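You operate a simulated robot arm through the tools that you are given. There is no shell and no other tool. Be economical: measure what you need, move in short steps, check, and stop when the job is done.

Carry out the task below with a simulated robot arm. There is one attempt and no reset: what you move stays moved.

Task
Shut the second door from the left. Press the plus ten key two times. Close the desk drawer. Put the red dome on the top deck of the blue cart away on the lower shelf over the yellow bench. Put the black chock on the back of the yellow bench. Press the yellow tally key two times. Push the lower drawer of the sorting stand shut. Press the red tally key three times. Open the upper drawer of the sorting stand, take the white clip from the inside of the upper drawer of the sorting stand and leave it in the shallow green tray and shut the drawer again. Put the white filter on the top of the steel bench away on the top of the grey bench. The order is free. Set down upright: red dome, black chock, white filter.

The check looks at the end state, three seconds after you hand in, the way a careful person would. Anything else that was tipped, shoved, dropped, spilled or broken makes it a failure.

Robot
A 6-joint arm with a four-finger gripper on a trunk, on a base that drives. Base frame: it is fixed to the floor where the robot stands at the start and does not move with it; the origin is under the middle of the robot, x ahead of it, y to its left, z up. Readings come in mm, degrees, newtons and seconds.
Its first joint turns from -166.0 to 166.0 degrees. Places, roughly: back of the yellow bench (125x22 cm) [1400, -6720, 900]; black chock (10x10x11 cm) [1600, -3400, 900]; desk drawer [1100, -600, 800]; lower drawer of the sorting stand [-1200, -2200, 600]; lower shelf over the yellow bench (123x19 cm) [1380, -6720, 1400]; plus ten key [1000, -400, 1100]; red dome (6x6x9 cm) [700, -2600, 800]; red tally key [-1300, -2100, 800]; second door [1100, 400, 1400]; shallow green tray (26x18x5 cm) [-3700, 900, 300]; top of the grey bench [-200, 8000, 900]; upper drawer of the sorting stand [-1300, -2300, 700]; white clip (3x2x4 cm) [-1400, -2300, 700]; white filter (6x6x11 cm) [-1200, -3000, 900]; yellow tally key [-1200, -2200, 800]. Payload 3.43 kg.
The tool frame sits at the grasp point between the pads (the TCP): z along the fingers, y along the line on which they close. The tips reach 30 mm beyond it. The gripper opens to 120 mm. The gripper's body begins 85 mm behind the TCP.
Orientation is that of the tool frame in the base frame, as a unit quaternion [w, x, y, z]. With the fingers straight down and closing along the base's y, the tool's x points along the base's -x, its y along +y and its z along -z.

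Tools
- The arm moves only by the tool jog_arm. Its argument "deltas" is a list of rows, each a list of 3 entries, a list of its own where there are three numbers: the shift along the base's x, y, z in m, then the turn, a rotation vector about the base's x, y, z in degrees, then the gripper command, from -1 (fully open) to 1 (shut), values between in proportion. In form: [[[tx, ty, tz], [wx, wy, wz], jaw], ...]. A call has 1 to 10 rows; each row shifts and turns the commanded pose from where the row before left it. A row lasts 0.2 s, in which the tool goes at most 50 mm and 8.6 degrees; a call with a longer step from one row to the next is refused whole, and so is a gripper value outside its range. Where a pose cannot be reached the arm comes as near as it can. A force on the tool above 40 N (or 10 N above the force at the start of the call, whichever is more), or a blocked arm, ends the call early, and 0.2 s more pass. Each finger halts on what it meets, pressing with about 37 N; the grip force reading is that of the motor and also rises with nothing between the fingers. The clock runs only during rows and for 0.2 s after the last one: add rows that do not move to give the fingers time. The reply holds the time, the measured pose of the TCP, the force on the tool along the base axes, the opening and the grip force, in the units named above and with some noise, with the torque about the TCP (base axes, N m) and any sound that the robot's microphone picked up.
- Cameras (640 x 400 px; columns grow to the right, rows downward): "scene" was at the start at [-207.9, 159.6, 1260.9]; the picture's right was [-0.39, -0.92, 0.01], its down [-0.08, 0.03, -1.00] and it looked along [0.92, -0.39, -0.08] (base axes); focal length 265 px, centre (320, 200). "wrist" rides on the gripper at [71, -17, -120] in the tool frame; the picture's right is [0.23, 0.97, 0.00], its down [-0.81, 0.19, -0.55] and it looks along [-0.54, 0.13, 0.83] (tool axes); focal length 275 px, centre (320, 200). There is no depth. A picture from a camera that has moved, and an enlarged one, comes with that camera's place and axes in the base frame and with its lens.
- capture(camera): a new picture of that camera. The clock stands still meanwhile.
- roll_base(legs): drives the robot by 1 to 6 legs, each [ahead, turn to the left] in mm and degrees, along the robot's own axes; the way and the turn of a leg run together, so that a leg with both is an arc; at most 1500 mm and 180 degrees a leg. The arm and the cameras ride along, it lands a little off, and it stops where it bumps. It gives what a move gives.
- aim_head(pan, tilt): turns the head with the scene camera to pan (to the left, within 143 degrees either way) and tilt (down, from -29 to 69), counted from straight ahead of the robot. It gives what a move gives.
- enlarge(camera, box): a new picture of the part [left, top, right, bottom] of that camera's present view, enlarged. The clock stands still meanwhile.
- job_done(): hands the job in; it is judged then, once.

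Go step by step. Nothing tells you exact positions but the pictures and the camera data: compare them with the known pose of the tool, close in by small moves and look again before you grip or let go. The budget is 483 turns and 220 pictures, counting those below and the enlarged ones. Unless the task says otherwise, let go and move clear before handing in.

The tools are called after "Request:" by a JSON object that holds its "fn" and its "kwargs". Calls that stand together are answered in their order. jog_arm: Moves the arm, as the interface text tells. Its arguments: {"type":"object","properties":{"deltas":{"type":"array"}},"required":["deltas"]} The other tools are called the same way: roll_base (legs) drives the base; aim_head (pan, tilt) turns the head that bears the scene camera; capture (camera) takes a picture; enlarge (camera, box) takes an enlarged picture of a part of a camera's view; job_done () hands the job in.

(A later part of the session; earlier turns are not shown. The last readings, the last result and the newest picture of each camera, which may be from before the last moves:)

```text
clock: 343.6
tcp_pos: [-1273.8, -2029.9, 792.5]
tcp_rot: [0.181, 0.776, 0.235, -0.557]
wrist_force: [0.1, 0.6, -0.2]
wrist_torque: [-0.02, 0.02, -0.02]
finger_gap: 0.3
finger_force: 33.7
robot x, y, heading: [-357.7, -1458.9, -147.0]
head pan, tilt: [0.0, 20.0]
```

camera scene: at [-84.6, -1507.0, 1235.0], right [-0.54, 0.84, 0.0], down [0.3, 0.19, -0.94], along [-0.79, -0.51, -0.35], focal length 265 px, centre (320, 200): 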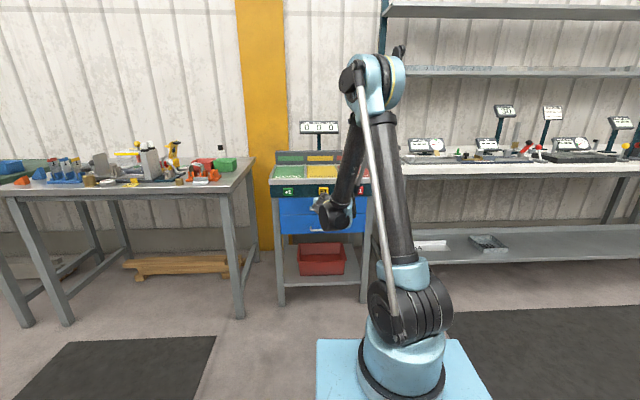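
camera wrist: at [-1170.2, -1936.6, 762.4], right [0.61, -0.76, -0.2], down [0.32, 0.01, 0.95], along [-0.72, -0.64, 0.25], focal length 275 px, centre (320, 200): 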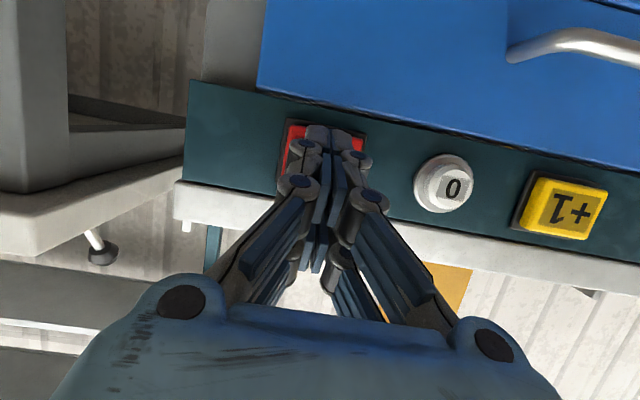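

Request:
{"fn": "jog_arm", "kwargs": {"deltas": [[[-0.0082, -0.0057, 0], [0, 0, 0], 1], [[-0.0041, -0.0028, 0], [0, 0, 0], 1], [[-0.0033, -0.0023, 0], [0, 0, 0], 1]]}}

Request:
{"fn": "jog_arm", "kwargs": {"deltas": [[[0.0165, 0.0115, 0], [0, 0, 0], 1], [[0.025, 0.017, 0], [0, 0, 0], 1], [[0.025, 0.017, 0], [0, 0, 0], 1], [[0.025, 0.017, 0], [0, 0, 0], 1]]}}

Request:
{"fn": "enlarge", "kwargs": {"camera": "scene", "box": [260, 110, 400, 280]}}

```text
clock: 344.4
tcp_pos: [-1289.4, -2039.6, 793.6]
tcp_rot: [0.18, 0.776, 0.234, -0.557]
wrist_force: [6.8, 6.8, 0.8]
wrist_torque: [-0.08, 0.11, -0.06]
finger_gap: 5.9
finger_force: 33.1
robot x, y, heading: [-356.8, -1458.1, -147.1]
head pan, tilt: [0.0, 20.0]
heard: click
```

```text
clock: 345.4
tcp_pos: [-1195.3, -1976.5, 792.9]
tcp_rot: [0.182, 0.775, 0.236, -0.557]
wrist_force: [0.0, 0.0, -0.5]
wrist_torque: [0.01, 0.02, 0.02]
finger_gap: 0.0
finger_force: 33.5
robot x, y, heading: [-358.7, -1459.4, -147.1]
head pan, tilt: [0.0, 20.0]
```

```text
2.35 times, centred on (330, 195) of scene
camera zoom: at [-84.9, -1507.2, 1235.0], right [-0.54, 0.84, 0.0], down [0.3, 0.19, -0.94], along [-0.79, -0.51, -0.35], focal length 624 px, centre (296, 212)
```

zoom: 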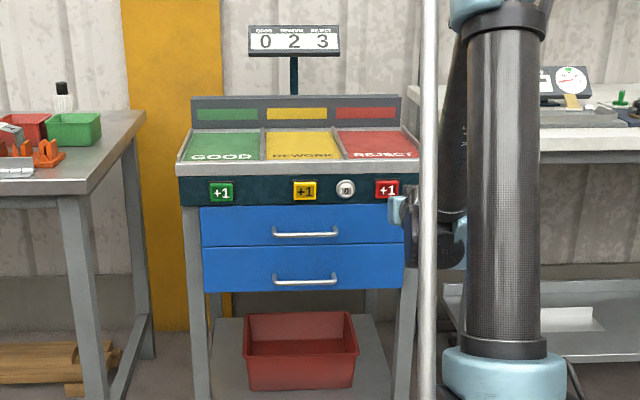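

Display shows 0‑2‑3, and the lower drawer is shut. Now for the upper drawer: roll the tool 90° so the fingers close vertically around the handle bar.

Request:
{"fn": "jog_arm", "kwargs": {"deltas": [[[0.0105, -0.0151, 0], [-6.37, -4.46, -2.56], 0], [[0.0105, -0.0151, 0], [-6.37, -4.46, -2.56], 0], [[0.0105, -0.0151, 0], [-6.37, -4.46, -2.56], 0], [[0.0105, -0.0151, 0], [-6.37, -4.46, -2.56], 0], [[0.0105, -0.0151, 0], [-6.37, -4.46, -2.56], 0], [[0.0105, -0.0151, 0], [-6.37, -4.46, -2.56], 0], [[0.0105, -0.0151, 0], [-6.37, -4.46, -2.56], 0], [[0.0105, -0.0151, 0], [-6.37, -4.46, -2.56], 0], [[0.0105, -0.0151, 0], [-6.37, -4.46, -2.56], 0], [[0.0105, -0.0151, 0], [-6.37, -4.46, -2.56], 0]]}}

Request:
{"fn": "capture", "kwargs": {"camera": "wrist"}}

```text
clock: 347.6
tcp_pos: [-1093.0, -2127.3, 793.6]
tcp_rot: [0.502, 0.741, -0.33, -0.302]
wrist_force: [0.5, 0.2, 0.7]
wrist_torque: [-0.02, -0.01, -0.02]
finger_gap: 59.9
finger_force: 0.1
robot x, y, heading: [-356.6, -1456.1, -147.1]
head pan, tilt: [0.0, 20.0]
```

```text
85 pictures are left
camera wrist: at [-954.9, -2112.6, 806.5], right [-0.04, -0.45, 0.89], down [-0.09, 0.89, 0.45], along [-0.99, -0.06, -0.08], focal length 275 px, centre (320, 200)
```

wrist: 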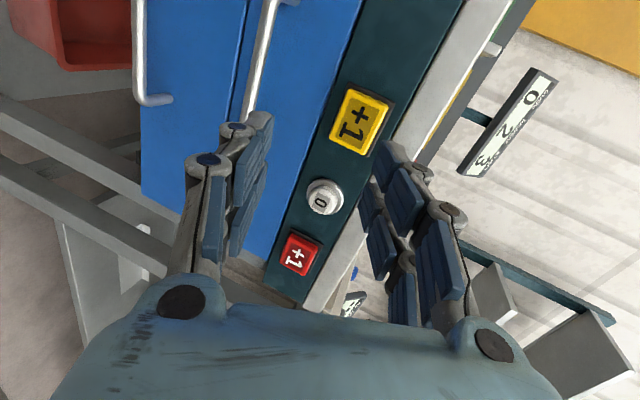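

Request:
{"fn": "jog_arm", "kwargs": {"deltas": [[[-0.003, -0.003, -0.018], [-6.0, -4.2, -2.4], 0.2], [[-0.004, -0.003, -0.018], [0, 0, 0], 0.2], [[-0.004, -0.003, -0.018], [0, 0, 0], 0.2], [[-0.004, -0.003, -0.018], [0, 0, 0], 0.2], [[0, 0, 0], [0, 0, 0], 0.2]]}}

Request:
{"fn": "capture", "kwargs": {"camera": "wrist"}}

Request:
{"fn": "enlarge", "kwargs": {"camera": "scene", "box": [260, 150, 400, 280]}}

```text
clock: 348.8
tcp_pos: [-1106.9, -2138.5, 720.8]
tcp_rot: [0.521, 0.717, -0.378, -0.267]
wrist_force: [-0.1, 0.7, 0.1]
wrist_torque: [0.04, 0.01, 0.02]
finger_gap: 47.9
finger_force: 0.0
robot x, y, heading: [-359.0, -1456.1, -147.1]
head pan, tilt: [0.0, 20.0]
```

```text
84 pictures are left
camera wrist: at [-969.8, -2128.7, 743.3], right [-0.13, -0.36, 0.93], down [-0.08, 0.93, 0.35], along [-0.99, -0.03, -0.15], focal length 275 px, centre (320, 200)
```

wrist: 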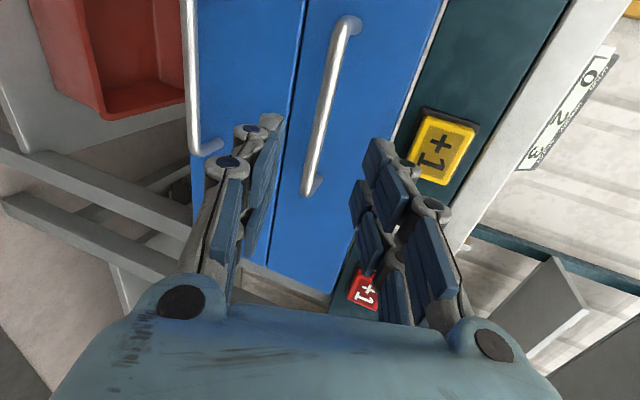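

```text
3.08 times, centred on (330, 215) of scene
camera zoom: at [-84.7, -1507.1, 1235.0], right [-0.54, 0.84, 0.0], down [0.3, 0.19, -0.94], along [-0.79, -0.51, -0.35], focal length 816 px, centre (289, 154)
```

zoom: 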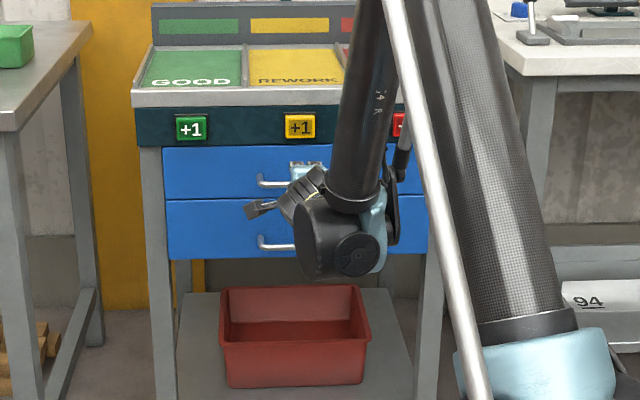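

Request:
{"fn": "jog_arm", "kwargs": {"deltas": [[[-0.019, -0.0133, -0.007], [0, 0, 0], 0.2], [[-0.019, -0.0133, -0.008], [0, 0, 0], 0.2], [[-0.014, -0.0095, -0.007], [0, 0, 0], 0.2], [[0, 0, 0], [0, 0, 0], 0.2]]}}

Request:
{"fn": "capture", "kwargs": {"camera": "wrist"}}

```text
clock: 349.8
tcp_pos: [-1160.2, -2176.7, 699.9]
tcp_rot: [0.521, 0.717, -0.379, -0.267]
wrist_force: [1.0, 0.5, 0.1]
wrist_torque: [0.04, -0.01, 0.01]
finger_gap: 47.9
finger_force: 0.0
robot x, y, heading: [-358.9, -1455.8, -147.0]
head pan, tilt: [0.0, 20.0]
```

```text
82 pictures are left
camera wrist: at [-1022.2, -2165.2, 722.3], right [-0.13, -0.36, 0.93], down [-0.08, 0.93, 0.35], along [-0.99, -0.03, -0.15], focal length 275 px, centre (320, 200)
```

wrist: 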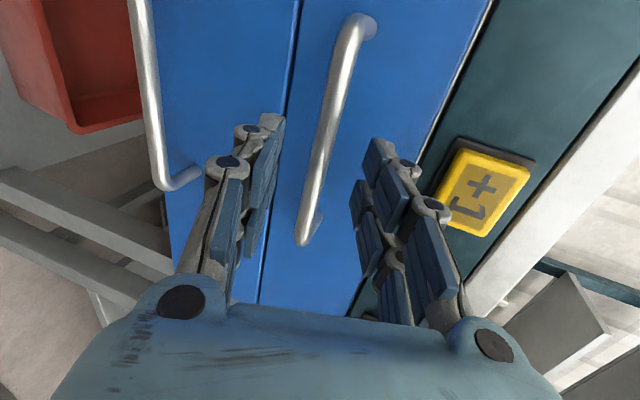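

Request:
{"fn": "jog_arm", "kwargs": {"deltas": [[[0, 0, 0], [0, 0, 0], 0.5], [[0, 0, 0], [0, 0, 0], 1], [[0, 0, 0], [0, 0, 0], 1], [[0, 0, 0], [0, 0, 0], 1]]}}

Request:
{"fn": "capture", "kwargs": {"camera": "wrist"}}

```text
clock: 350.4
tcp_pos: [-1151.7, -2170.9, 712.3]
tcp_rot: [0.524, 0.715, -0.378, -0.268]
wrist_force: [-1.5, -1.8, -1.9]
wrist_torque: [-0.07, 0.08, -0.04]
finger_gap: 0.0
finger_force: 33.5
robot x, y, heading: [-355.6, -1459.0, -147.0]
head pan, tilt: [0.0, 20.0]
stopped in row 3: the force on the tool passed its limit at 55 N (the readings are from after the stop); the commanded pose is now the measured one
```

```text
81 pictures are left
camera wrist: at [-1013.4, -2159.0, 733.0], right [-0.12, -0.35, 0.93], down [-0.08, 0.94, 0.34], along [-0.99, -0.03, -0.14], focal length 275 px, centre (320, 200)
```

wrist: 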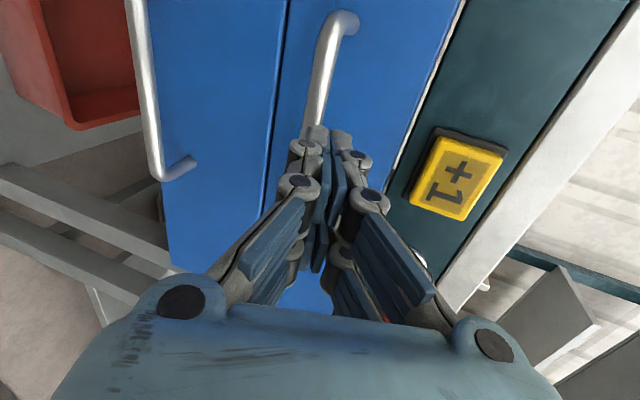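

Fingers slipped off the bar's edge; I wasn't deep enough. Retreat, open and go ~20 mm deeper.

Request:
{"fn": "jog_arm", "kwargs": {"deltas": [[[0.03, 0.021, 0.01], [0, 0, 0], 1], [[0.008, 0.006, 0], [0, 0, 0], 0.2], [[0, 0, -0.004], [0, 0, 0], 0.2], [[0, 0, 0], [0, 0, 0], 0.2]]}}

Request:
{"fn": "capture", "kwargs": {"camera": "wrist"}}

```text
clock: 351.4
tcp_pos: [-1111.5, -2142.5, 718.1]
tcp_rot: [0.524, 0.715, -0.377, -0.269]
wrist_force: [-0.2, 0.7, 0.1]
wrist_torque: [-0.05, 0.03, 0.01]
finger_gap: 47.9
finger_force: 0.1
robot x, y, heading: [-361.7, -1460.3, -146.8]
head pan, tilt: [0.0, 20.0]
```

```text
80 pictures are left
camera wrist: at [-974.2, -2132.0, 739.6], right [-0.12, -0.35, 0.93], down [-0.08, 0.94, 0.34], along [-0.99, -0.03, -0.14], focal length 275 px, centre (320, 200)
```

wrist: 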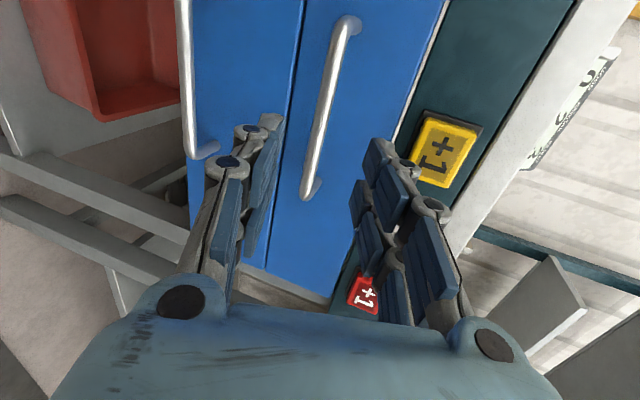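

Request:
{"fn": "jog_arm", "kwargs": {"deltas": [[[-0.018, -0.0128, -0.006], [0, 0, 0], 0.2], [[-0.018, -0.0128, -0.006], [0, 0, 0], 0.2], [[-0.018, -0.0128, -0.006], [0, 0, 0], 0.2], [[-0.0095, -0.0068, -0.003], [0, 0, 0], 0.2], [[0, 0, 0], [0, 0, 0], 0.2]]}}

Request:
{"fn": "capture", "kwargs": {"camera": "wrist"}}

```text
clock: 352.6
tcp_pos: [-1175.8, -2186.0, 696.0]
tcp_rot: [0.524, 0.715, -0.377, -0.269]
wrist_force: [0.3, 0.4, 1.2]
wrist_torque: [-0.02, -0.02, -0.01]
finger_gap: 47.9
finger_force: 0.0
robot x, y, heading: [-361.2, -1456.4, -147.3]
head pan, tilt: [0.0, 20.0]
```

```text
79 pictures are left
camera wrist: at [-1037.6, -2176.5, 718.0], right [-0.12, -0.35, 0.93], down [-0.08, 0.94, 0.34], along [-0.99, -0.03, -0.14], focal length 275 px, centre (320, 200)
```

wrist: 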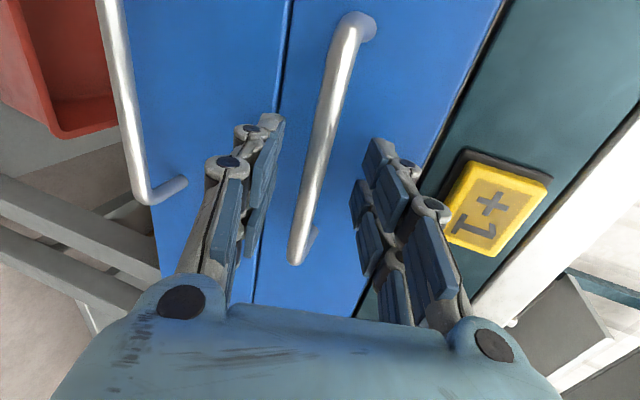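

Request:
{"fn": "jog_arm", "kwargs": {"deltas": [[[0, 0, 0], [0, 0, 0], 0.4], [[0, 0, 0], [0, 0, 0], 0.55], [[0, 0, 0], [0, 0, 0], 0.65], [[0, 0, 0], [0, 0, 0], 0.75], [[0, 0, 0], [0, 0, 0], 0.85]]}}

```text
clock: 353.8
tcp_pos: [-1175.8, -2186.1, 696.4]
tcp_rot: [0.524, 0.715, -0.377, -0.269]
wrist_force: [6.5, 4.4, -13.7]
wrist_torque: [0.47, 0.06, 0.06]
finger_gap: 17.9
finger_force: 7.4
robot x, y, heading: [-362.7, -1457.5, -147.0]
head pan, tilt: [0.0, 20.0]
```

Request:
{"fn": "jog_arm", "kwargs": {"deltas": [[[0, 0, -0.003], [0, 0, 0], 0.75], [[0, 0, -0.002], [0, 0, 0], 0.8], [[0, 0, 0], [0, 0, 0], 0.85], [[0, 0, 0], [0, 0, 0], 0.9]]}}

```text
clock: 354.8
tcp_pos: [-1178.4, -2186.9, 693.1]
tcp_rot: [0.524, 0.715, -0.377, -0.268]
wrist_force: [-2.1, -0.1, 7.8]
wrist_torque: [1.38, 1.18, 0.6]
finger_gap: 11.1
finger_force: 45.5
robot x, y, heading: [-356.3, -1455.6, -147.2]
head pan, tilt: [0.0, 20.0]
```

Bar gripped (11 mm). Pull the drawer by reversing.

Request:
{"fn": "jog_arm", "kwargs": {"deltas": [[[0, 0, 0], [0, 0, 0], 1], [[0.008, 0.0057, 0], [0, 0, 0], 1], [[0.008, 0.0057, 0], [0, 0, 0], 1], [[0.008, 0.0057, 0], [0, 0, 0], 1]]}}

Request:
{"fn": "roll_base", "kwargs": {"legs": [[-100, 0]]}}

Request:
{"fn": "capture", "kwargs": {"camera": "scene"}}

```text
clock: 355.8
tcp_pos: [-1152.2, -2169.6, 692.8]
tcp_rot: [0.524, 0.715, -0.377, -0.27]
wrist_force: [-1.6, 1.5, 8.0]
wrist_torque: [1.35, 1.06, 0.77]
finger_gap: 11.1
finger_force: 44.3
robot x, y, heading: [-359.4, -1458.7, -147.3]
head pan, tilt: [0.0, 20.0]
```

```text
clock: 357.0
tcp_pos: [-1067.7, -2111.9, 694.1]
tcp_rot: [0.524, 0.713, -0.379, -0.269]
wrist_force: [-18.2, 24.1, 5.0]
wrist_torque: [1.56, 1.21, 0.21]
finger_gap: 11.3
finger_force: 45.2
robot x, y, heading: [-272.9, -1404.6, -147.2]
head pan, tilt: [0.0, 20.0]
```

```text
78 pictures are left
camera scene: at [0.7, -1451.6, 1235.1], right [-0.54, 0.84, 0.0], down [0.3, 0.19, -0.94], along [-0.79, -0.51, -0.35], focal length 265 px, centre (320, 200)
```

scene: 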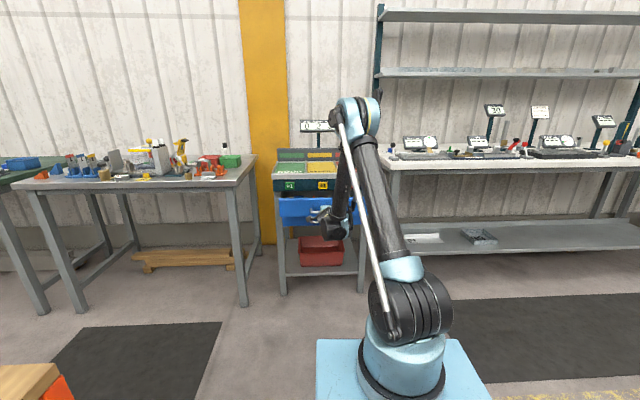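

Request:
{"fn": "jog_arm", "kwargs": {"deltas": [[[-0.0017, 0.0025, 0], [0, 0, 0], 1], [[0, 0, 0], [0, 0, 0], 1]]}}

Request:
{"fn": "roll_base", "kwargs": {"legs": [[-60, 0]]}}

Request:
{"fn": "capture", "kwargs": {"camera": "wrist"}}

```text
clock: 357.3
tcp_pos: [-1056.8, -2100.2, 709.9]
tcp_rot: [0.524, 0.712, -0.38, -0.274]
wrist_force: [1.1, -0.3, -90.3]
wrist_torque: [2.15, -0.07, -0.7]
finger_gap: 37.1
finger_force: 44.4
robot x, y, heading: [-273.4, -1402.1, -147.2]
head pan, tilt: [0.0, 20.0]
stopped in row 1: the force on the tool passed its limit at 122 N (the readings are from after the stop); the commanded pose is now the measured one
```

```text
clock: 358.2
tcp_pos: [-1004.7, -2069.1, 713.2]
tcp_rot: [0.527, 0.709, -0.379, -0.275]
wrist_force: [0.1, 0.1, 0.4]
wrist_torque: [0.02, -0.01, 0.04]
finger_gap: 0.0
finger_force: 33.4
robot x, y, heading: [-219.6, -1369.0, -147.6]
head pan, tilt: [0.0, 20.0]
```

```text
77 pictures are left
camera wrist: at [-865.6, -2058.6, 733.0], right [-0.11, -0.34, 0.93], down [-0.07, 0.94, 0.34], along [-0.99, -0.03, -0.13], focal length 275 px, centre (320, 200)
```

wrist: 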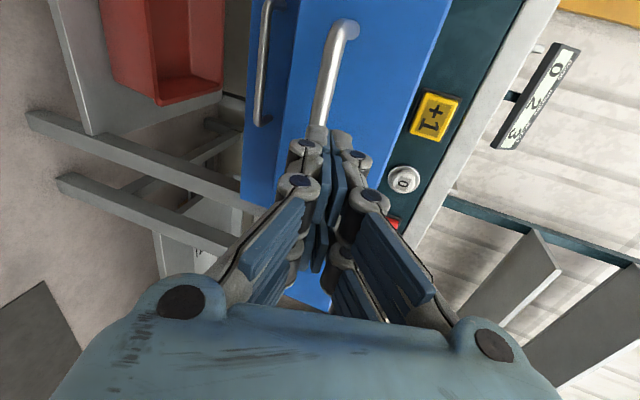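

The fingers slipped off with the drawer partly open (~130 mm). I'll lift away, restore roll, and look inside the drawer.

Request:
{"fn": "jog_arm", "kwargs": {"deltas": [[[0.025, 0.017, 0.01], [6.37, 4.46, 2.56], 1], [[0.016, 0.011, 0.03], [6.37, 4.46, 2.56], 1], [[0, 0, 0.045], [6.37, 4.46, 2.56], 1], [[0, 0, 0.045], [6.37, 4.46, 2.56], 1], [[0, 0, 0.045], [6.37, 4.46, 2.56], 1], [[0, 0, 0.045], [6.37, 4.46, 2.56], 1], [[0, 0, 0.045], [6.37, 4.46, 2.56], 1], [[0, 0, 0.04], [6.37, 4.46, 2.56], 1], [[0, 0, 0.04], [6.37, 4.46, 2.56], 1], [[0, 0, 0.04], [6.37, 4.46, 2.56], 1]]}}

Request:
{"fn": "jog_arm", "kwargs": {"deltas": [[[0, 0, 0.04], [6.0, 4.2, 2.4], -1], [[0, 0, 0.04], [4.67, -6.74, 0], -1], [[0, 0, 0.02], [4.67, -6.74, 0], -1], [[0, 0, 0], [4.67, -6.74, 0], -1], [[0, 0, 0], [4.67, -6.74, 0], -1], [[0, 0, 0], [4.67, -6.74, 0], -1], [[0, 0, 0], [4.67, -6.74, 0], -1], [[0, 0, 0], [4.67, -6.74, 0], -1], [[0, 0, 0], [4.67, -6.74, 0], -1], [[0, 0, 0], [4.0, -5.8, 0], -1]]}}

Request:
{"fn": "capture", "kwargs": {"camera": "wrist"}}

Request:
{"fn": "capture", "kwargs": {"camera": "scene"}}

```text
clock: 360.4
tcp_pos: [-958.5, -2035.9, 1110.5]
tcp_rot: [0.233, 0.783, 0.193, -0.543]
wrist_force: [-0.9, 0.1, -1.1]
wrist_torque: [-0.01, -0.03, -0.03]
finger_gap: 0.0
finger_force: 33.4
robot x, y, heading: [-217.1, -1370.5, -147.1]
head pan, tilt: [0.0, 20.0]
```

```text
clock: 362.6
tcp_pos: [-954.9, -2035.0, 1212.5]
tcp_rot: [0.017, 0.957, 0.29, 0.011]
wrist_force: [0.5, 0.8, 0.2]
wrist_torque: [-0.02, 0.1, 0.01]
finger_gap: 119.8
finger_force: 0.1
robot x, y, heading: [-218.4, -1369.3, -147.1]
head pan, tilt: [0.0, 20.0]
```

```text
76 pictures are left
camera wrist: at [-909.9, -1976.9, 1332.2], right [0.73, -0.68, 0.04], down [-0.58, -0.59, 0.55], along [-0.35, -0.43, -0.83], focal length 275 px, centre (320, 200)
```

wrist: 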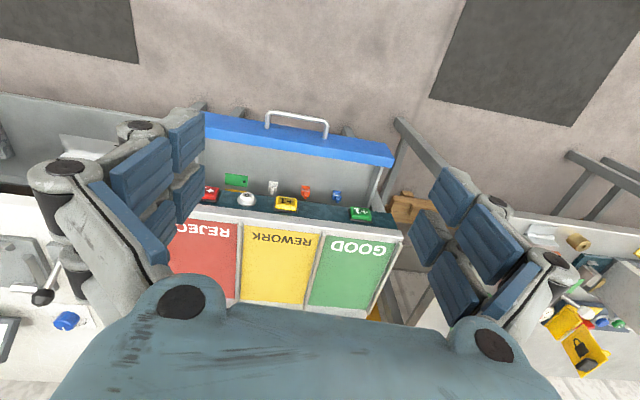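

```text
75 pictures are left
camera scene: at [52.5, -1419.0, 1234.9], right [-0.54, 0.84, 0.0], down [0.3, 0.19, -0.94], along [-0.79, -0.51, -0.35], focal length 265 px, centre (320, 200)
```

scene: 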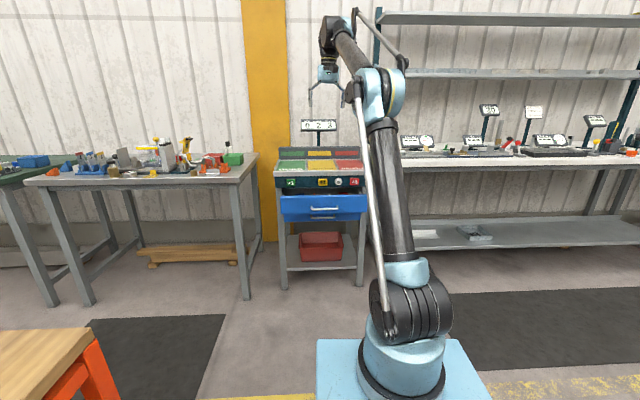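

Request:
{"fn": "enlarge", "kwargs": {"camera": "wrist", "box": [190, 90, 410, 240]}}

```text
2.67 times, centred on (300, 165) of wrist
camera zoom: at [-909.9, -1976.9, 1332.2], right [0.73, -0.68, 0.04], down [-0.58, -0.59, 0.55], along [-0.35, -0.43, -0.83], focal length 734 px, centre (373, 293)
```

zoom: 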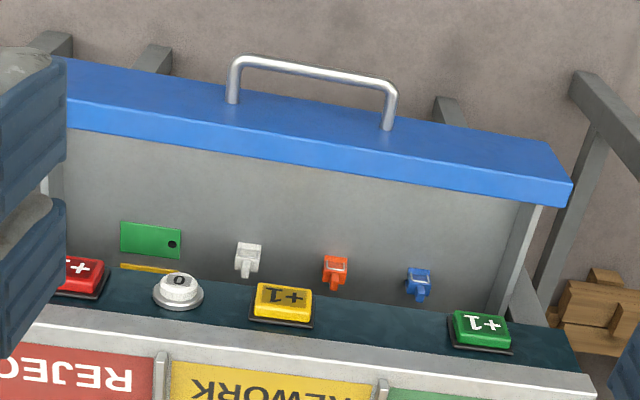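

The white clip is just under the panel edge, so the drawer needs pulling out more. I'll hook the drawer front from inside with closed fingers pointing down.

Request:
{"fn": "roll_base", "kwargs": {"legs": [[0, 1.8], [200, 0]]}}

Request:
{"fn": "jog_arm", "kwargs": {"deltas": [[[0, 0, -0.04], [0, 0, 0], 1], [[0, 0, -0.04], [0, 0, 0], 1], [[0, 0, -0.04], [0, 0, 0], 1], [[0, 0, -0.04], [0, 0, 0], 1], [[0, 0, 0], [0, 0, 0], 1]]}}

Request:
{"fn": "capture", "kwargs": {"camera": "wrist"}}

```text
clock: 364.6
tcp_pos: [-1097.0, -2175.1, 1211.9]
tcp_rot: [0.017, 0.952, 0.305, 0.01]
wrist_force: [-0.6, 0.8, 0.4]
wrist_torque: [0.05, 0.01, -0.01]
finger_gap: 119.9
finger_force: 0.1
robot x, y, heading: [-385.1, -1481.7, -145.4]
head pan, tilt: [0.0, 20.0]
```

```text
clock: 365.8
tcp_pos: [-1085.9, -2168.7, 1063.0]
tcp_rot: [0.02, 0.952, 0.306, 0.003]
wrist_force: [1.0, 0.4, -0.3]
wrist_torque: [-0.01, 0.0, 0.0]
finger_gap: 0.0
finger_force: 33.2
robot x, y, heading: [-387.8, -1484.1, -145.3]
head pan, tilt: [0.0, 20.0]
```

```text
73 pictures are left
camera wrist: at [-1040.9, -2108.7, 1182.0], right [0.75, -0.66, 0.04], down [-0.56, -0.61, 0.56], along [-0.35, -0.45, -0.83], focal length 275 px, centre (320, 200)
```

wrist: 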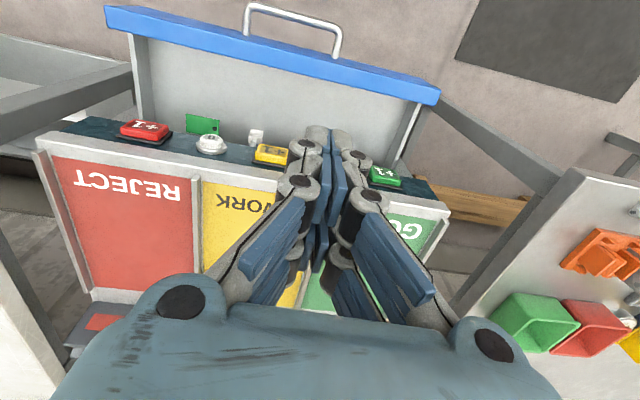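

Request:
{"fn": "jog_arm", "kwargs": {"deltas": [[[-0.024, -0.0165, -0.03], [0, 0, 0], 1], [[-0.024, -0.0165, -0.03], [0, 0, 0], 1], [[0, 0, -0.045], [0, 0, 0], 1], [[0, 0, -0.045], [0, 0, 0], 1], [[0, 0, -0.045], [0, 0, 0], 1], [[0, 0, -0.04], [0, 0, 0], 1], [[0, 0, 0], [0, 0, 0], 1]]}}

Request:
{"fn": "capture", "kwargs": {"camera": "wrist"}}

```text
clock: 367.4
tcp_pos: [-1133.9, -2200.0, 827.4]
tcp_rot: [0.02, 0.952, 0.306, 0.003]
wrist_force: [0.0, -0.8, -0.6]
wrist_torque: [-0.02, 0.01, 0.0]
finger_gap: 0.0
finger_force: 33.3
robot x, y, heading: [-384.8, -1480.7, -145.3]
head pan, tilt: [0.0, 20.0]
```

```text
72 pictures are left
camera wrist: at [-1089.3, -2139.9, 946.6], right [0.75, -0.66, 0.04], down [-0.56, -0.61, 0.56], along [-0.35, -0.45, -0.83], focal length 275 px, centre (320, 200)
```

wrist: 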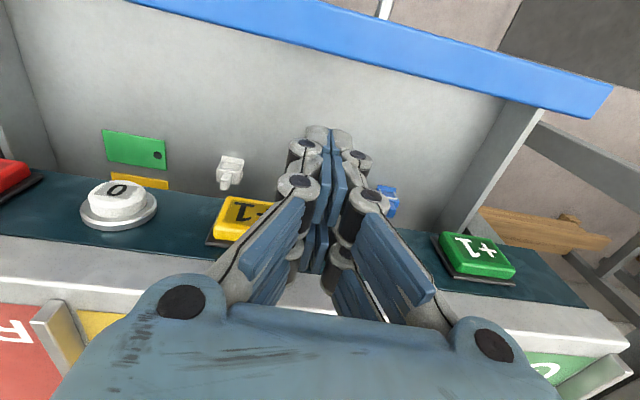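

Request:
{"fn": "jog_arm", "kwargs": {"deltas": [[[0, 0, -0.03], [0, 0, 0], 1], [[0, 0, -0.03], [0, 0, 0], 1], [[0, 0, -0.025], [0, 0, 0], 1], [[0, 0, 0], [0, 0, 0], 1]]}}

Request:
{"fn": "capture", "kwargs": {"camera": "wrist"}}

```text
clock: 368.4
tcp_pos: [-1134.9, -2197.8, 741.8]
tcp_rot: [0.02, 0.952, 0.306, 0.004]
wrist_force: [0.9, -0.8, 0.0]
wrist_torque: [0.02, -0.01, 0.03]
finger_gap: 0.1
finger_force: 33.8
robot x, y, heading: [-387.4, -1485.3, -145.3]
head pan, tilt: [0.0, 20.0]
```

```text
71 pictures are left
camera wrist: at [-1090.0, -2138.6, 860.8], right [0.75, -0.66, 0.04], down [-0.56, -0.61, 0.56], along [-0.35, -0.45, -0.83], focal length 275 px, centre (320, 200)
```

wrist: 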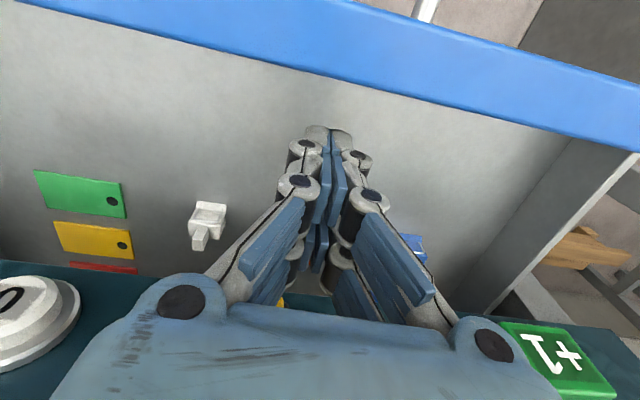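

Request:
{"fn": "jog_arm", "kwargs": {"deltas": [[[0.0164, 0.0114, 0], [0, 0, 0], 1], [[0.0164, 0.0114, 0], [0, 0, 0], 1], [[0.0164, 0.0114, 0], [0, 0, 0], 1], [[0.0164, 0.0114, 0], [0, 0, 0], 1], [[0.0164, 0.0114, 0], [0, 0, 0], 1], [[0.0164, 0.0114, 0], [0, 0, 0], 1]]}}

Request:
{"fn": "capture", "kwargs": {"camera": "wrist"}}

```text
clock: 369.8
tcp_pos: [-1034.1, -2130.2, 742.9]
tcp_rot: [0.02, 0.951, 0.307, 0.003]
wrist_force: [0.1, -0.3, 0.0]
wrist_torque: [0.03, 0.0, 0.04]
finger_gap: 0.1
finger_force: 32.9
robot x, y, heading: [-388.9, -1484.1, -145.3]
head pan, tilt: [0.0, 20.0]
```

```text
70 pictures are left
camera wrist: at [-990.1, -2069.5, 862.5], right [0.75, -0.66, 0.04], down [-0.56, -0.61, 0.56], along [-0.35, -0.45, -0.83], focal length 275 px, centre (320, 200)
```

wrist: 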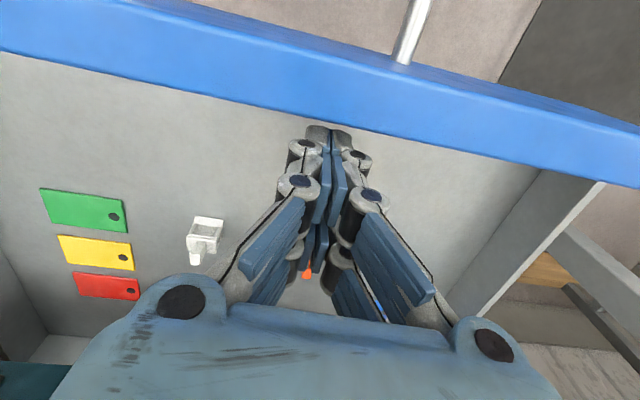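

Request:
{"fn": "jog_arm", "kwargs": {"deltas": [[[0.0123, 0.0085, 0], [0, 0, 0], 1], [[0.0123, 0.0085, 0], [0, 0, 0], 1], [[-0.012, -0.0085, 0], [0, 0, 0], 1], [[-0.012, -0.0085, 0.01], [0, 0, 0], 1], [[0, 0, 0.04], [0, 0, 0], 1], [[0, 0, 0.04], [0, 0, 0], 1], [[0, 0, 0.04], [0, 0, 0], -0.4], [[0, 0, 0], [0, 0, 0], -0.4]]}}

Request:
{"fn": "capture", "kwargs": {"camera": "wrist"}}

```text
clock: 371.6
tcp_pos: [-1034.6, -2130.6, 876.2]
tcp_rot: [0.02, 0.952, 0.307, 0.004]
wrist_force: [-0.3, -0.8, -0.3]
wrist_torque: [-0.01, 0.0, -0.01]
finger_gap: 83.7
finger_force: 0.0
robot x, y, heading: [-384.0, -1483.0, -145.3]
head pan, tilt: [0.0, 20.0]
```

```text
69 pictures are left
camera wrist: at [-989.5, -2071.2, 995.1], right [0.75, -0.66, 0.04], down [-0.56, -0.61, 0.56], along [-0.35, -0.45, -0.83], focal length 275 px, centre (320, 200)
```

wrist: 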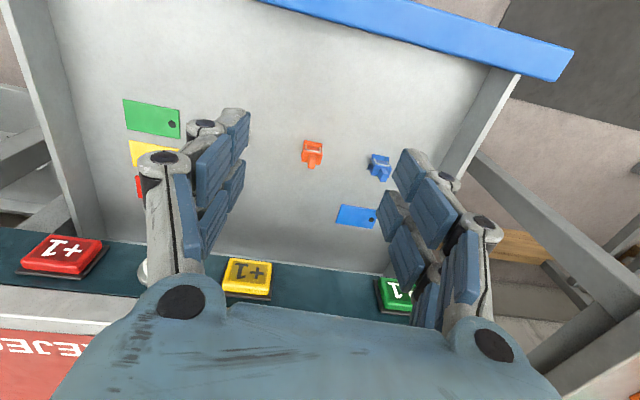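

Request:
{"fn": "jog_arm", "kwargs": {"deltas": [[[-0.036, 0.005, 0], [0, 0, 0], -0.4], [[-0.036, 0.005, 0], [0, 0, 0], -0.4], [[-0.036, 0.005, 0], [0, 0, 0], -0.4], [[0, 0, 0], [0, 0, 0], -0.4]]}}

Request:
{"fn": "capture", "kwargs": {"camera": "wrist"}}

Request:
{"fn": "enlarge", "kwargs": {"camera": "wrist", "box": [250, 60, 390, 160]}}

```text
clock: 372.6
tcp_pos: [-1141.3, -2115.6, 875.6]
tcp_rot: [0.019, 0.952, 0.307, 0.004]
wrist_force: [0.2, 0.1, 0.4]
wrist_torque: [-0.01, -0.02, 0.01]
finger_gap: 84.1
finger_force: 0.1
robot x, y, heading: [-383.6, -1484.3, -145.4]
head pan, tilt: [0.0, 20.0]
```

```text
68 pictures are left
camera wrist: at [-1097.0, -2054.7, 994.4], right [0.75, -0.66, 0.04], down [-0.56, -0.61, 0.56], along [-0.35, -0.45, -0.83], focal length 275 px, centre (320, 200)
```

wrist: 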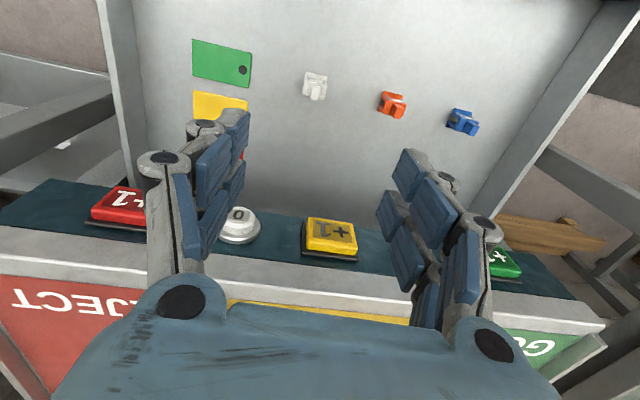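

```text
4.00 times, centred on (320, 110) of wrist
camera zoom: at [-1097.0, -2054.7, 994.4], right [0.75, -0.66, 0.04], down [-0.56, -0.61, 0.56], along [-0.35, -0.45, -0.83], focal length 1101 px, centre (320, 560)
```

zoom: 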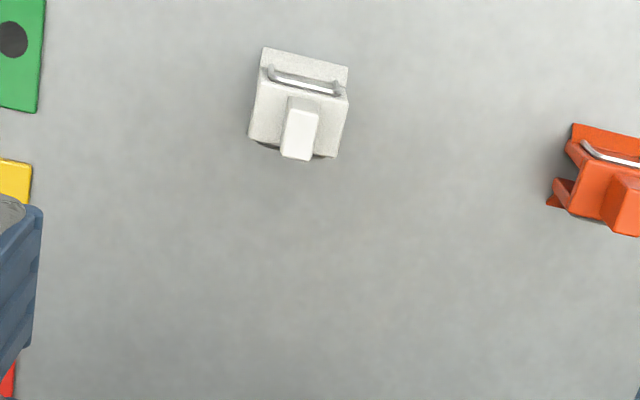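

White clip located at about (-1136,-2109,677), aligned with the jaws. Descend to check.

Request:
{"fn": "jog_arm", "kwargs": {"deltas": [[[0.005, 0.007, -0.03], [0, 0, 0], 0], [[0, 0, -0.04], [0, 0, 0], 0], [[0, 0, -0.04], [0, 0, 0], 0], [[0, 0, -0.02], [0, 0, 0], 0], [[0, 0, 0], [0, 0, 0], 0]]}}

Request:
{"fn": "capture", "kwargs": {"camera": "wrist"}}

```text
clock: 373.8
tcp_pos: [-1138.2, -2107.9, 744.0]
tcp_rot: [0.02, 0.952, 0.306, 0.003]
wrist_force: [0.2, 0.0, -0.8]
wrist_torque: [0.0, -0.01, 0.03]
finger_gap: 59.9
finger_force: 0.0
robot x, y, heading: [-386.8, -1485.0, -145.3]
head pan, tilt: [0.0, 20.0]
```

```text
66 pictures are left
camera wrist: at [-1093.1, -2047.4, 862.9], right [0.75, -0.66, 0.04], down [-0.56, -0.61, 0.56], along [-0.35, -0.45, -0.83], focal length 275 px, centre (320, 200)
```

wrist: 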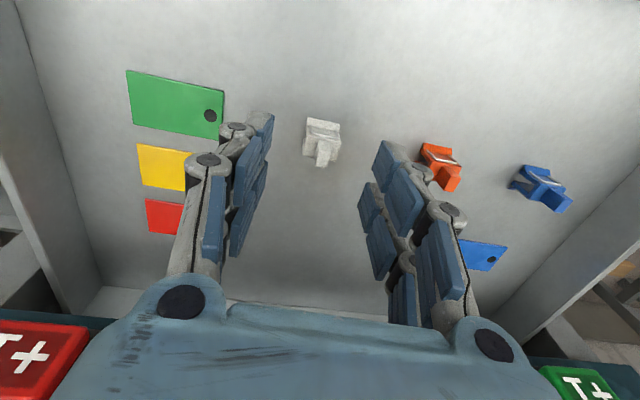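

Request:
{"fn": "jog_arm", "kwargs": {"deltas": [[[0.003, 0.001, -0.02], [0, 0, 0], 0], [[0, 0, -0.015], [0, 0, 0], 0], [[0, 0, -0.007], [0, 0, 0], 0], [[0, 0, 0], [0, 0, 0], 0]]}}

Request:
{"fn": "capture", "kwargs": {"camera": "wrist"}}

```text
clock: 374.8
tcp_pos: [-1135.3, -2106.9, 701.1]
tcp_rot: [0.02, 0.952, 0.306, 0.004]
wrist_force: [-0.5, -0.3, -0.1]
wrist_torque: [0.0, -0.02, 0.03]
finger_gap: 59.9
finger_force: 0.0
robot x, y, heading: [-389.0, -1485.6, -145.3]
head pan, tilt: [0.0, 20.0]
```

```text
65 pictures are left
camera wrist: at [-1089.5, -2046.5, 820.5], right [0.75, -0.66, 0.04], down [-0.56, -0.61, 0.56], along [-0.35, -0.45, -0.83], focal length 275 px, centre (320, 200)
```

wrist: 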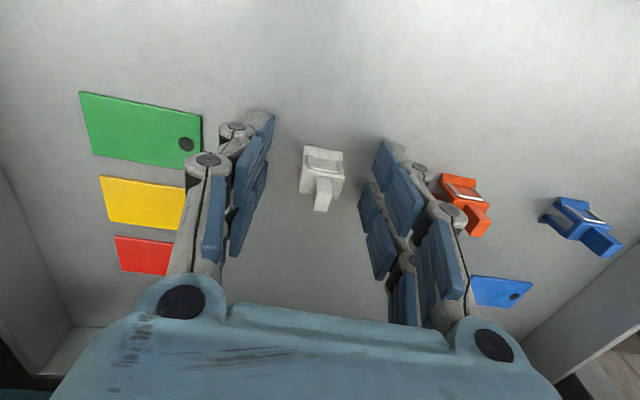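

Request:
{"fn": "jog_arm", "kwargs": {"deltas": [[[0, 0, -0.003], [0, 0, 0], 0.4], [[0, 0, 0], [0, 0, 0], 1], [[0, 0, 0], [0, 0, 0], 1], [[0, 0, 0], [0, 0, 0], 1]]}}

Request:
{"fn": "jog_arm", "kwargs": {"deltas": [[[0, 0, 0.015], [0, 0, 0], 1], [[0, 0, 0.03], [0, 0, 0], 1], [[0, 0, 0.04], [0, 0, 0], 1], [[0, 0, 0.045], [0, 0, 0], 1], [[0, 0, 0.045], [0, 0, 0], 1], [[0, 0, 0.045], [0, 0, 0], 1], [[0, 0, 0.045], [0, 0, 0], 1]]}}

Request:
{"fn": "capture", "kwargs": {"camera": "wrist"}}

```text
clock: 375.8
tcp_pos: [-1134.0, -2107.9, 698.0]
tcp_rot: [0.019, 0.952, 0.306, 0.003]
wrist_force: [0.2, -0.4, 1.6]
wrist_torque: [0.01, 0.03, 0.0]
finger_gap: 22.5
finger_force: 37.0
robot x, y, heading: [-388.0, -1483.1, -145.5]
head pan, tilt: [0.0, 20.0]
```

```text
clock: 377.4
tcp_pos: [-1133.5, -2106.9, 964.1]
tcp_rot: [0.02, 0.952, 0.305, 0.005]
wrist_force: [-0.3, 0.0, -0.5]
wrist_torque: [-0.02, -0.04, 0.02]
finger_gap: 22.4
finger_force: 37.2
robot x, y, heading: [-386.7, -1484.7, -145.4]
head pan, tilt: [0.0, 20.0]
```

```text
64 pictures are left
camera wrist: at [-1089.2, -2047.1, 1083.3], right [0.75, -0.66, 0.04], down [-0.56, -0.61, 0.56], along [-0.35, -0.45, -0.83], focal length 275 px, centre (320, 200)
```

wrist: 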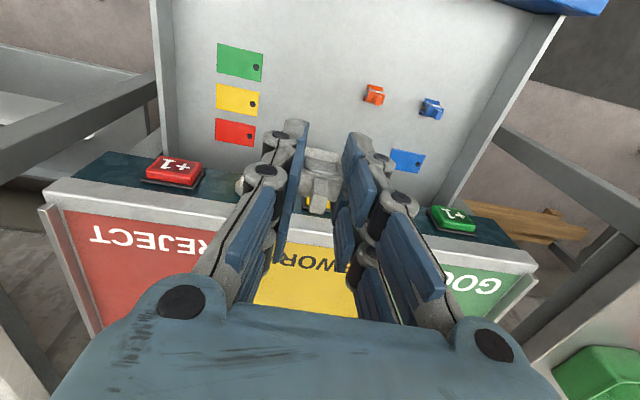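

Clip in hand (22 mm). I'll shut the drawer after delivering it (it's on the way back). Raise and retract, then drive toward the tray.

Request:
{"fn": "jog_arm", "kwargs": {"deltas": [[[0, 0, 0.045], [0, 0, 0], 1], [[0, 0, 0.045], [0, 0, 0], 1], [[0.016, 0.011, 0.045], [0, 0, 0], 1], [[0.02, 0.014, 0.04], [0, 0, 0], 1], [[0.025, 0.017, 0.03], [0, 0, 0], 1], [[0.03, 0.02, 0.02], [0, 0, 0], 1], [[0.03, 0.02, 0.02], [0, 0, 0], 1]]}}

Request:
{"fn": "roll_base", "kwargs": {"legs": [[0, -90], [1500, 0], [1500, 0], [500, 0]]}}

Request:
{"fn": "aim_head", "kwargs": {"pan": 75, "tilt": 20}}

Request:
{"fn": "capture", "kwargs": {"camera": "scene"}}

```text
clock: 379.0
tcp_pos: [-1013.1, -2026.3, 1208.5]
tcp_rot: [0.02, 0.952, 0.305, 0.004]
wrist_force: [-0.2, -1.1, -0.1]
wrist_torque: [0.05, -0.09, 0.01]
finger_gap: 22.3
finger_force: 37.0
robot x, y, heading: [-384.5, -1483.1, -145.6]
head pan, tilt: [0.0, 20.0]
```

```text
clock: 400.4
tcp_pos: [-2963.5, 1964.2, 1209.2]
tcp_rot: [0.017, 0.89, -0.456, -0.011]
wrist_force: [0.0, -0.4, 0.1]
wrist_torque: [0.02, 0.02, 0.0]
finger_gap: 22.5
finger_force: 37.1
robot x, y, heading: [-2422.0, 1337.5, 124.6]
head pan, tilt: [0.0, 20.0]
```

```text
clock: 401.9
tcp_pos: [-2955.2, 1952.1, 1219.5]
tcp_rot: [0.014, 0.89, -0.456, -0.018]
wrist_force: [-0.5, 0.2, 0.1]
wrist_torque: [0.01, 0.01, 0.0]
finger_gap: 22.2
finger_force: 37.4
robot x, y, heading: [-2420.9, 1338.5, 125.0]
head pan, tilt: [75.0, 20.0]
```

```text
63 pictures are left
camera scene: at [-2495.0, 959.2, 1235.9], right [-0.34, 0.94, -0.01], down [0.33, 0.11, -0.94], along [-0.88, -0.32, -0.35], focal length 265 px, centre (320, 200)
```

scene: 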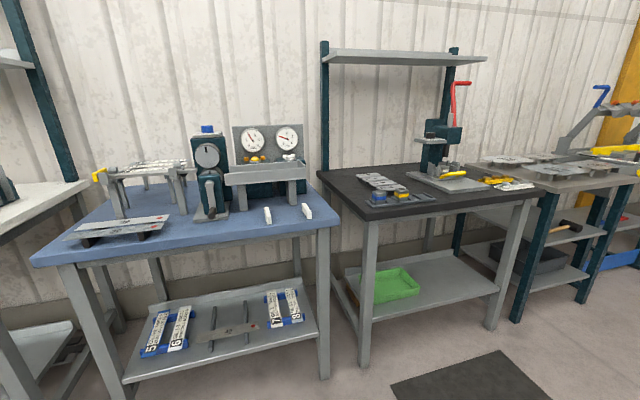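

The green tray is on the low shelf of the black bench at about (-3702,909,~310). I'll drive on and face it.

Request:
{"fn": "roll_base", "kwargs": {"legs": [[420, 0], [0, 90]]}}

Request:
{"fn": "aim_head", "kwargs": {"pan": 0, "tilt": 30}}

Request:
{"fn": "capture", "kwargs": {"camera": "scene"}}

```text
clock: 406.8
tcp_pos: [-3405.8, 1789.5, 1224.3]
tcp_rot: [0.018, 0.992, -0.123, -0.014]
wrist_force: [-1.7, 2.6, -1.2]
wrist_torque: [-0.18, -0.09, 0.01]
finger_gap: 22.3
finger_force: 37.4
robot x, y, heading: [-2615.3, 1661.1, 157.3]
head pan, tilt: [75.0, 20.0]
stopped in leg 2: the robot was blocked; the commanded pose is now the measured one
```

```text
clock: 408.3
tcp_pos: [-3403.9, 1789.6, 1225.0]
tcp_rot: [0.017, 0.992, -0.124, -0.017]
wrist_force: [0.5, -0.2, -0.2]
wrist_torque: [0.02, 0.03, 0.0]
finger_gap: 22.4
finger_force: 37.0
robot x, y, heading: [-2612.5, 1666.1, 157.2]
head pan, tilt: [0.0, 30.0]
```

```text
62 pictures are left
camera scene: at [-2495.8, 1410.9, 1218.9], right [0.39, 0.92, 0.0], down [0.47, -0.2, -0.86], along [-0.79, 0.33, -0.51], focal length 265 px, centre (320, 200)
```

scene: 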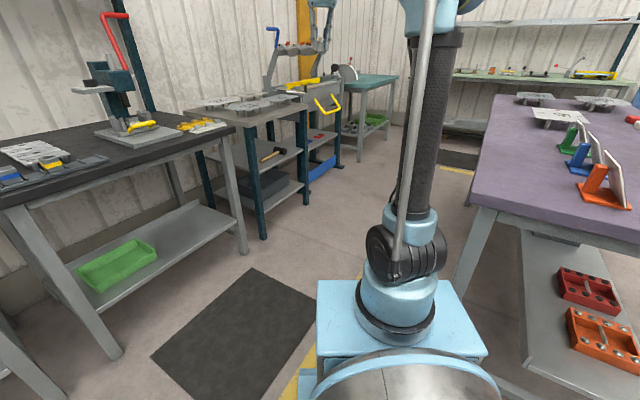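

Bumped against the purple island bench. Back off and aim straight at the tray instead.

Request:
{"fn": "roll_base", "kwargs": {"legs": [[-250, 0], [0, 49.3], [300, 0]]}}

Request:
{"fn": "capture", "kwargs": {"camera": "scene"}}

```text
clock: 414.3
tcp_pos: [-3259.6, 913.0, 1225.2]
tcp_rot: [0.022, 0.953, 0.302, -0.006]
wrist_force: [0.7, 0.5, -0.1]
wrist_torque: [0.0, -0.02, 0.03]
finger_gap: 22.4
finger_force: 36.8
robot x, y, heading: [-2645.4, 1434.0, -153.2]
head pan, tilt: [0.0, 30.0]
```

```text
61 pictures are left
camera scene: at [-2378.6, 1353.3, 1218.9], right [-0.45, 0.89, 0.0], down [0.46, 0.23, -0.86], along [-0.77, -0.38, -0.51], focal length 265 px, centre (320, 200)
```

scene: 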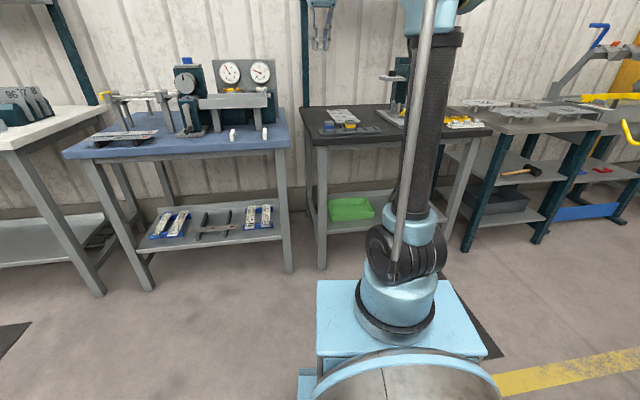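

Request:
{"fn": "jog_arm", "kwargs": {"deltas": [[[0, 0, -0.045], [-3.38, 6.7, 0], 1], [[0, 0, -0.045], [-3.38, 6.7, 0], 1], [[0, 0, -0.045], [-3.38, 6.7, 0], 1], [[0, 0, -0.045], [-3.38, 6.7, 0], 1], [[0, 0, -0.045], [-3.38, 6.7, 0], 1], [[0, 0, -0.045], [-3.38, 6.7, 0], 1], [[0, 0, -0.045], [0, 0, 0], 1], [[0, 0, -0.045], [0, 0, 0], 1], [[0, 0, -0.045], [0, 0, 0], 1], [[0, 0, -0.045], [0, 0, 0], 1]]}}

Request:
{"fn": "jog_arm", "kwargs": {"deltas": [[[0, 0, -0.045], [0, 0, 0], 1], [[0, 0, -0.045], [0, 0, 0], 1], [[0, 0, -0.045], [0, 0, 0], 1], [[0, 0, -0.045], [0, 0, 0], 1], [[0, 0, -0.045], [0, 0, 0], 1], [[0, 0, -0.045], [0, 0, 0], 1], [[0, 0, -0.045], [0, 0, 0], 1]]}}

```text
clock: 416.5
tcp_pos: [-3247.2, 919.2, 784.7]
tcp_rot: [0.082, 0.872, 0.284, -0.39]
wrist_force: [-0.2, 0.9, -0.8]
wrist_torque: [-0.03, 0.0, 0.02]
finger_gap: 22.4
finger_force: 36.9
robot x, y, heading: [-2648.3, 1431.2, -153.4]
head pan, tilt: [0.0, 30.0]
```

```text
clock: 418.1
tcp_pos: [-3292.0, 854.9, 645.0]
tcp_rot: [0.08, 0.873, 0.284, -0.388]
wrist_force: [0.1, -0.6, 0.1]
wrist_torque: [-0.03, -0.02, 0.01]
finger_gap: 22.4
finger_force: 37.0
out of reach, approached as far as the arm can: row 3, 4, 5, 6, 7
robot x, y, heading: [-2648.9, 1432.3, -153.7]
head pan, tilt: [0.0, 30.0]
```

Request:
{"fn": "roll_base", "kwargs": {"legs": [[-200, 0]]}}

Request:
{"fn": "jog_arm", "kwargs": {"deltas": [[[-0.026, -0.013, -0.035], [0, 0, 0], 1], [[-0.026, -0.013, -0.035], [0, 0, 0], 1], [[-0.026, -0.013, -0.035], [0, 0, 0], 1], [[-0.026, -0.013, -0.035], [0, 0, 0], 1], [[-0.026, -0.013, -0.035], [0, 0, 0], 1], [[-0.026, -0.013, -0.035], [0, 0, 0], 1], [[-0.01, -0.005, -0.045], [0, 0, 0], 1], [[0, 0, -0.045], [0, 0, 0], 1], [[0, 0, 0], [0, 0, 0], 1]]}}

```text
clock: 419.7
tcp_pos: [-3114.2, 945.1, 645.2]
tcp_rot: [0.08, 0.873, 0.283, -0.388]
wrist_force: [-0.1, 0.6, 0.0]
wrist_torque: [0.0, -0.01, 0.01]
finger_gap: 22.3
finger_force: 36.9
robot x, y, heading: [-2464.8, 1520.8, -153.8]
head pan, tilt: [0.0, 30.0]
```

```text
clock: 421.7
tcp_pos: [-3301.9, 832.1, 390.0]
tcp_rot: [0.082, 0.872, 0.283, -0.392]
wrist_force: [1.0, 0.3, -0.9]
wrist_torque: [0.0, -0.01, 0.0]
finger_gap: 22.3
finger_force: 37.0
out of reach, approached as far as the arm can: row 1, 2, 3, 4, 7, 8
robot x, y, heading: [-2466.9, 1522.0, -153.4]
head pan, tilt: [0.0, 30.0]
```

The arm can reach low (z≈390) when extended ~1080 mm. Shift the tool sideways onto my heading line, which points at the tray.

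Request:
{"fn": "jog_arm", "kwargs": {"deltas": [[[-0.022, 0.0346, 0], [0, 0, 0], 1], [[-0.022, 0.0346, 0], [0, 0, 0], 1], [[-0.022, 0.0346, 0], [0, 0, 0], 1], [[-0.022, 0.0346, 0], [0, 0, 0], 1], [[-0.022, 0.0346, 0], [0, 0, 0], 1], [[-0.022, 0.0346, 0], [0, 0, 0], 1], [[0, 0, 0], [0, 0, 0], 1]]}}

Request:
{"fn": "capture", "kwargs": {"camera": "scene"}}

Request:
{"fn": "capture", "kwargs": {"camera": "wrist"}}

```text
clock: 423.3
tcp_pos: [-3448.1, 1025.5, 395.6]
tcp_rot: [0.082, 0.871, 0.283, -0.393]
wrist_force: [-0.8, 0.8, 0.6]
wrist_torque: [-0.01, 0.01, -0.02]
finger_gap: 22.3
finger_force: 37.3
out of reach, approached as far as the arm can: row 1, 2, 3
robot x, y, heading: [-2468.2, 1520.5, -153.5]
head pan, tilt: [0.0, 30.0]
```

```text
60 pictures are left
camera scene: at [-2200.4, 1442.0, 1219.0], right [-0.45, 0.9, 0.0], down [0.46, 0.23, -0.86], along [-0.77, -0.38, -0.51], focal length 265 px, centre (320, 200)
```

scene: 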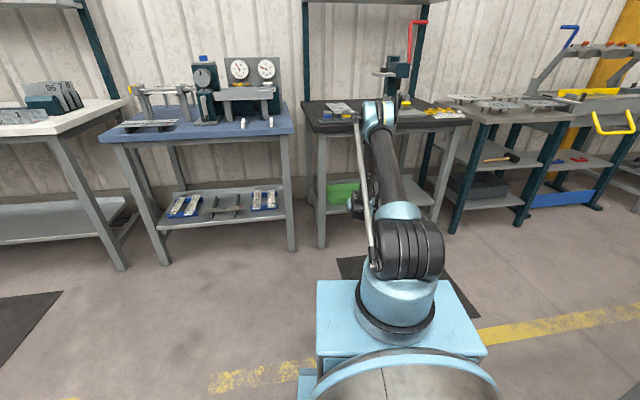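

```text
59 pictures are left
camera wrist: at [-3344.8, 1115.5, 426.0], right [0.66, -0.71, -0.25], down [0.03, -0.3, 0.95], along [-0.75, -0.64, -0.18], focal length 275 px, centre (320, 200)
```

wrist: 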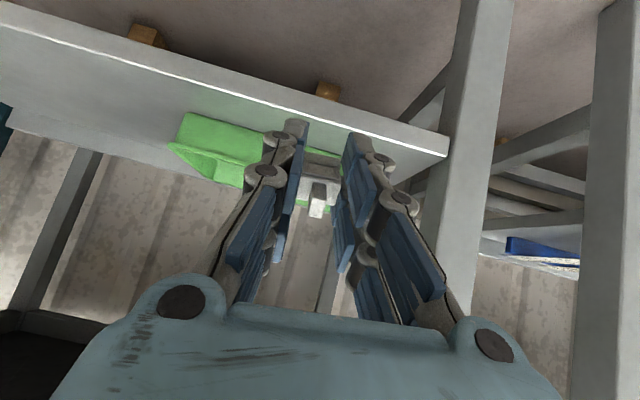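

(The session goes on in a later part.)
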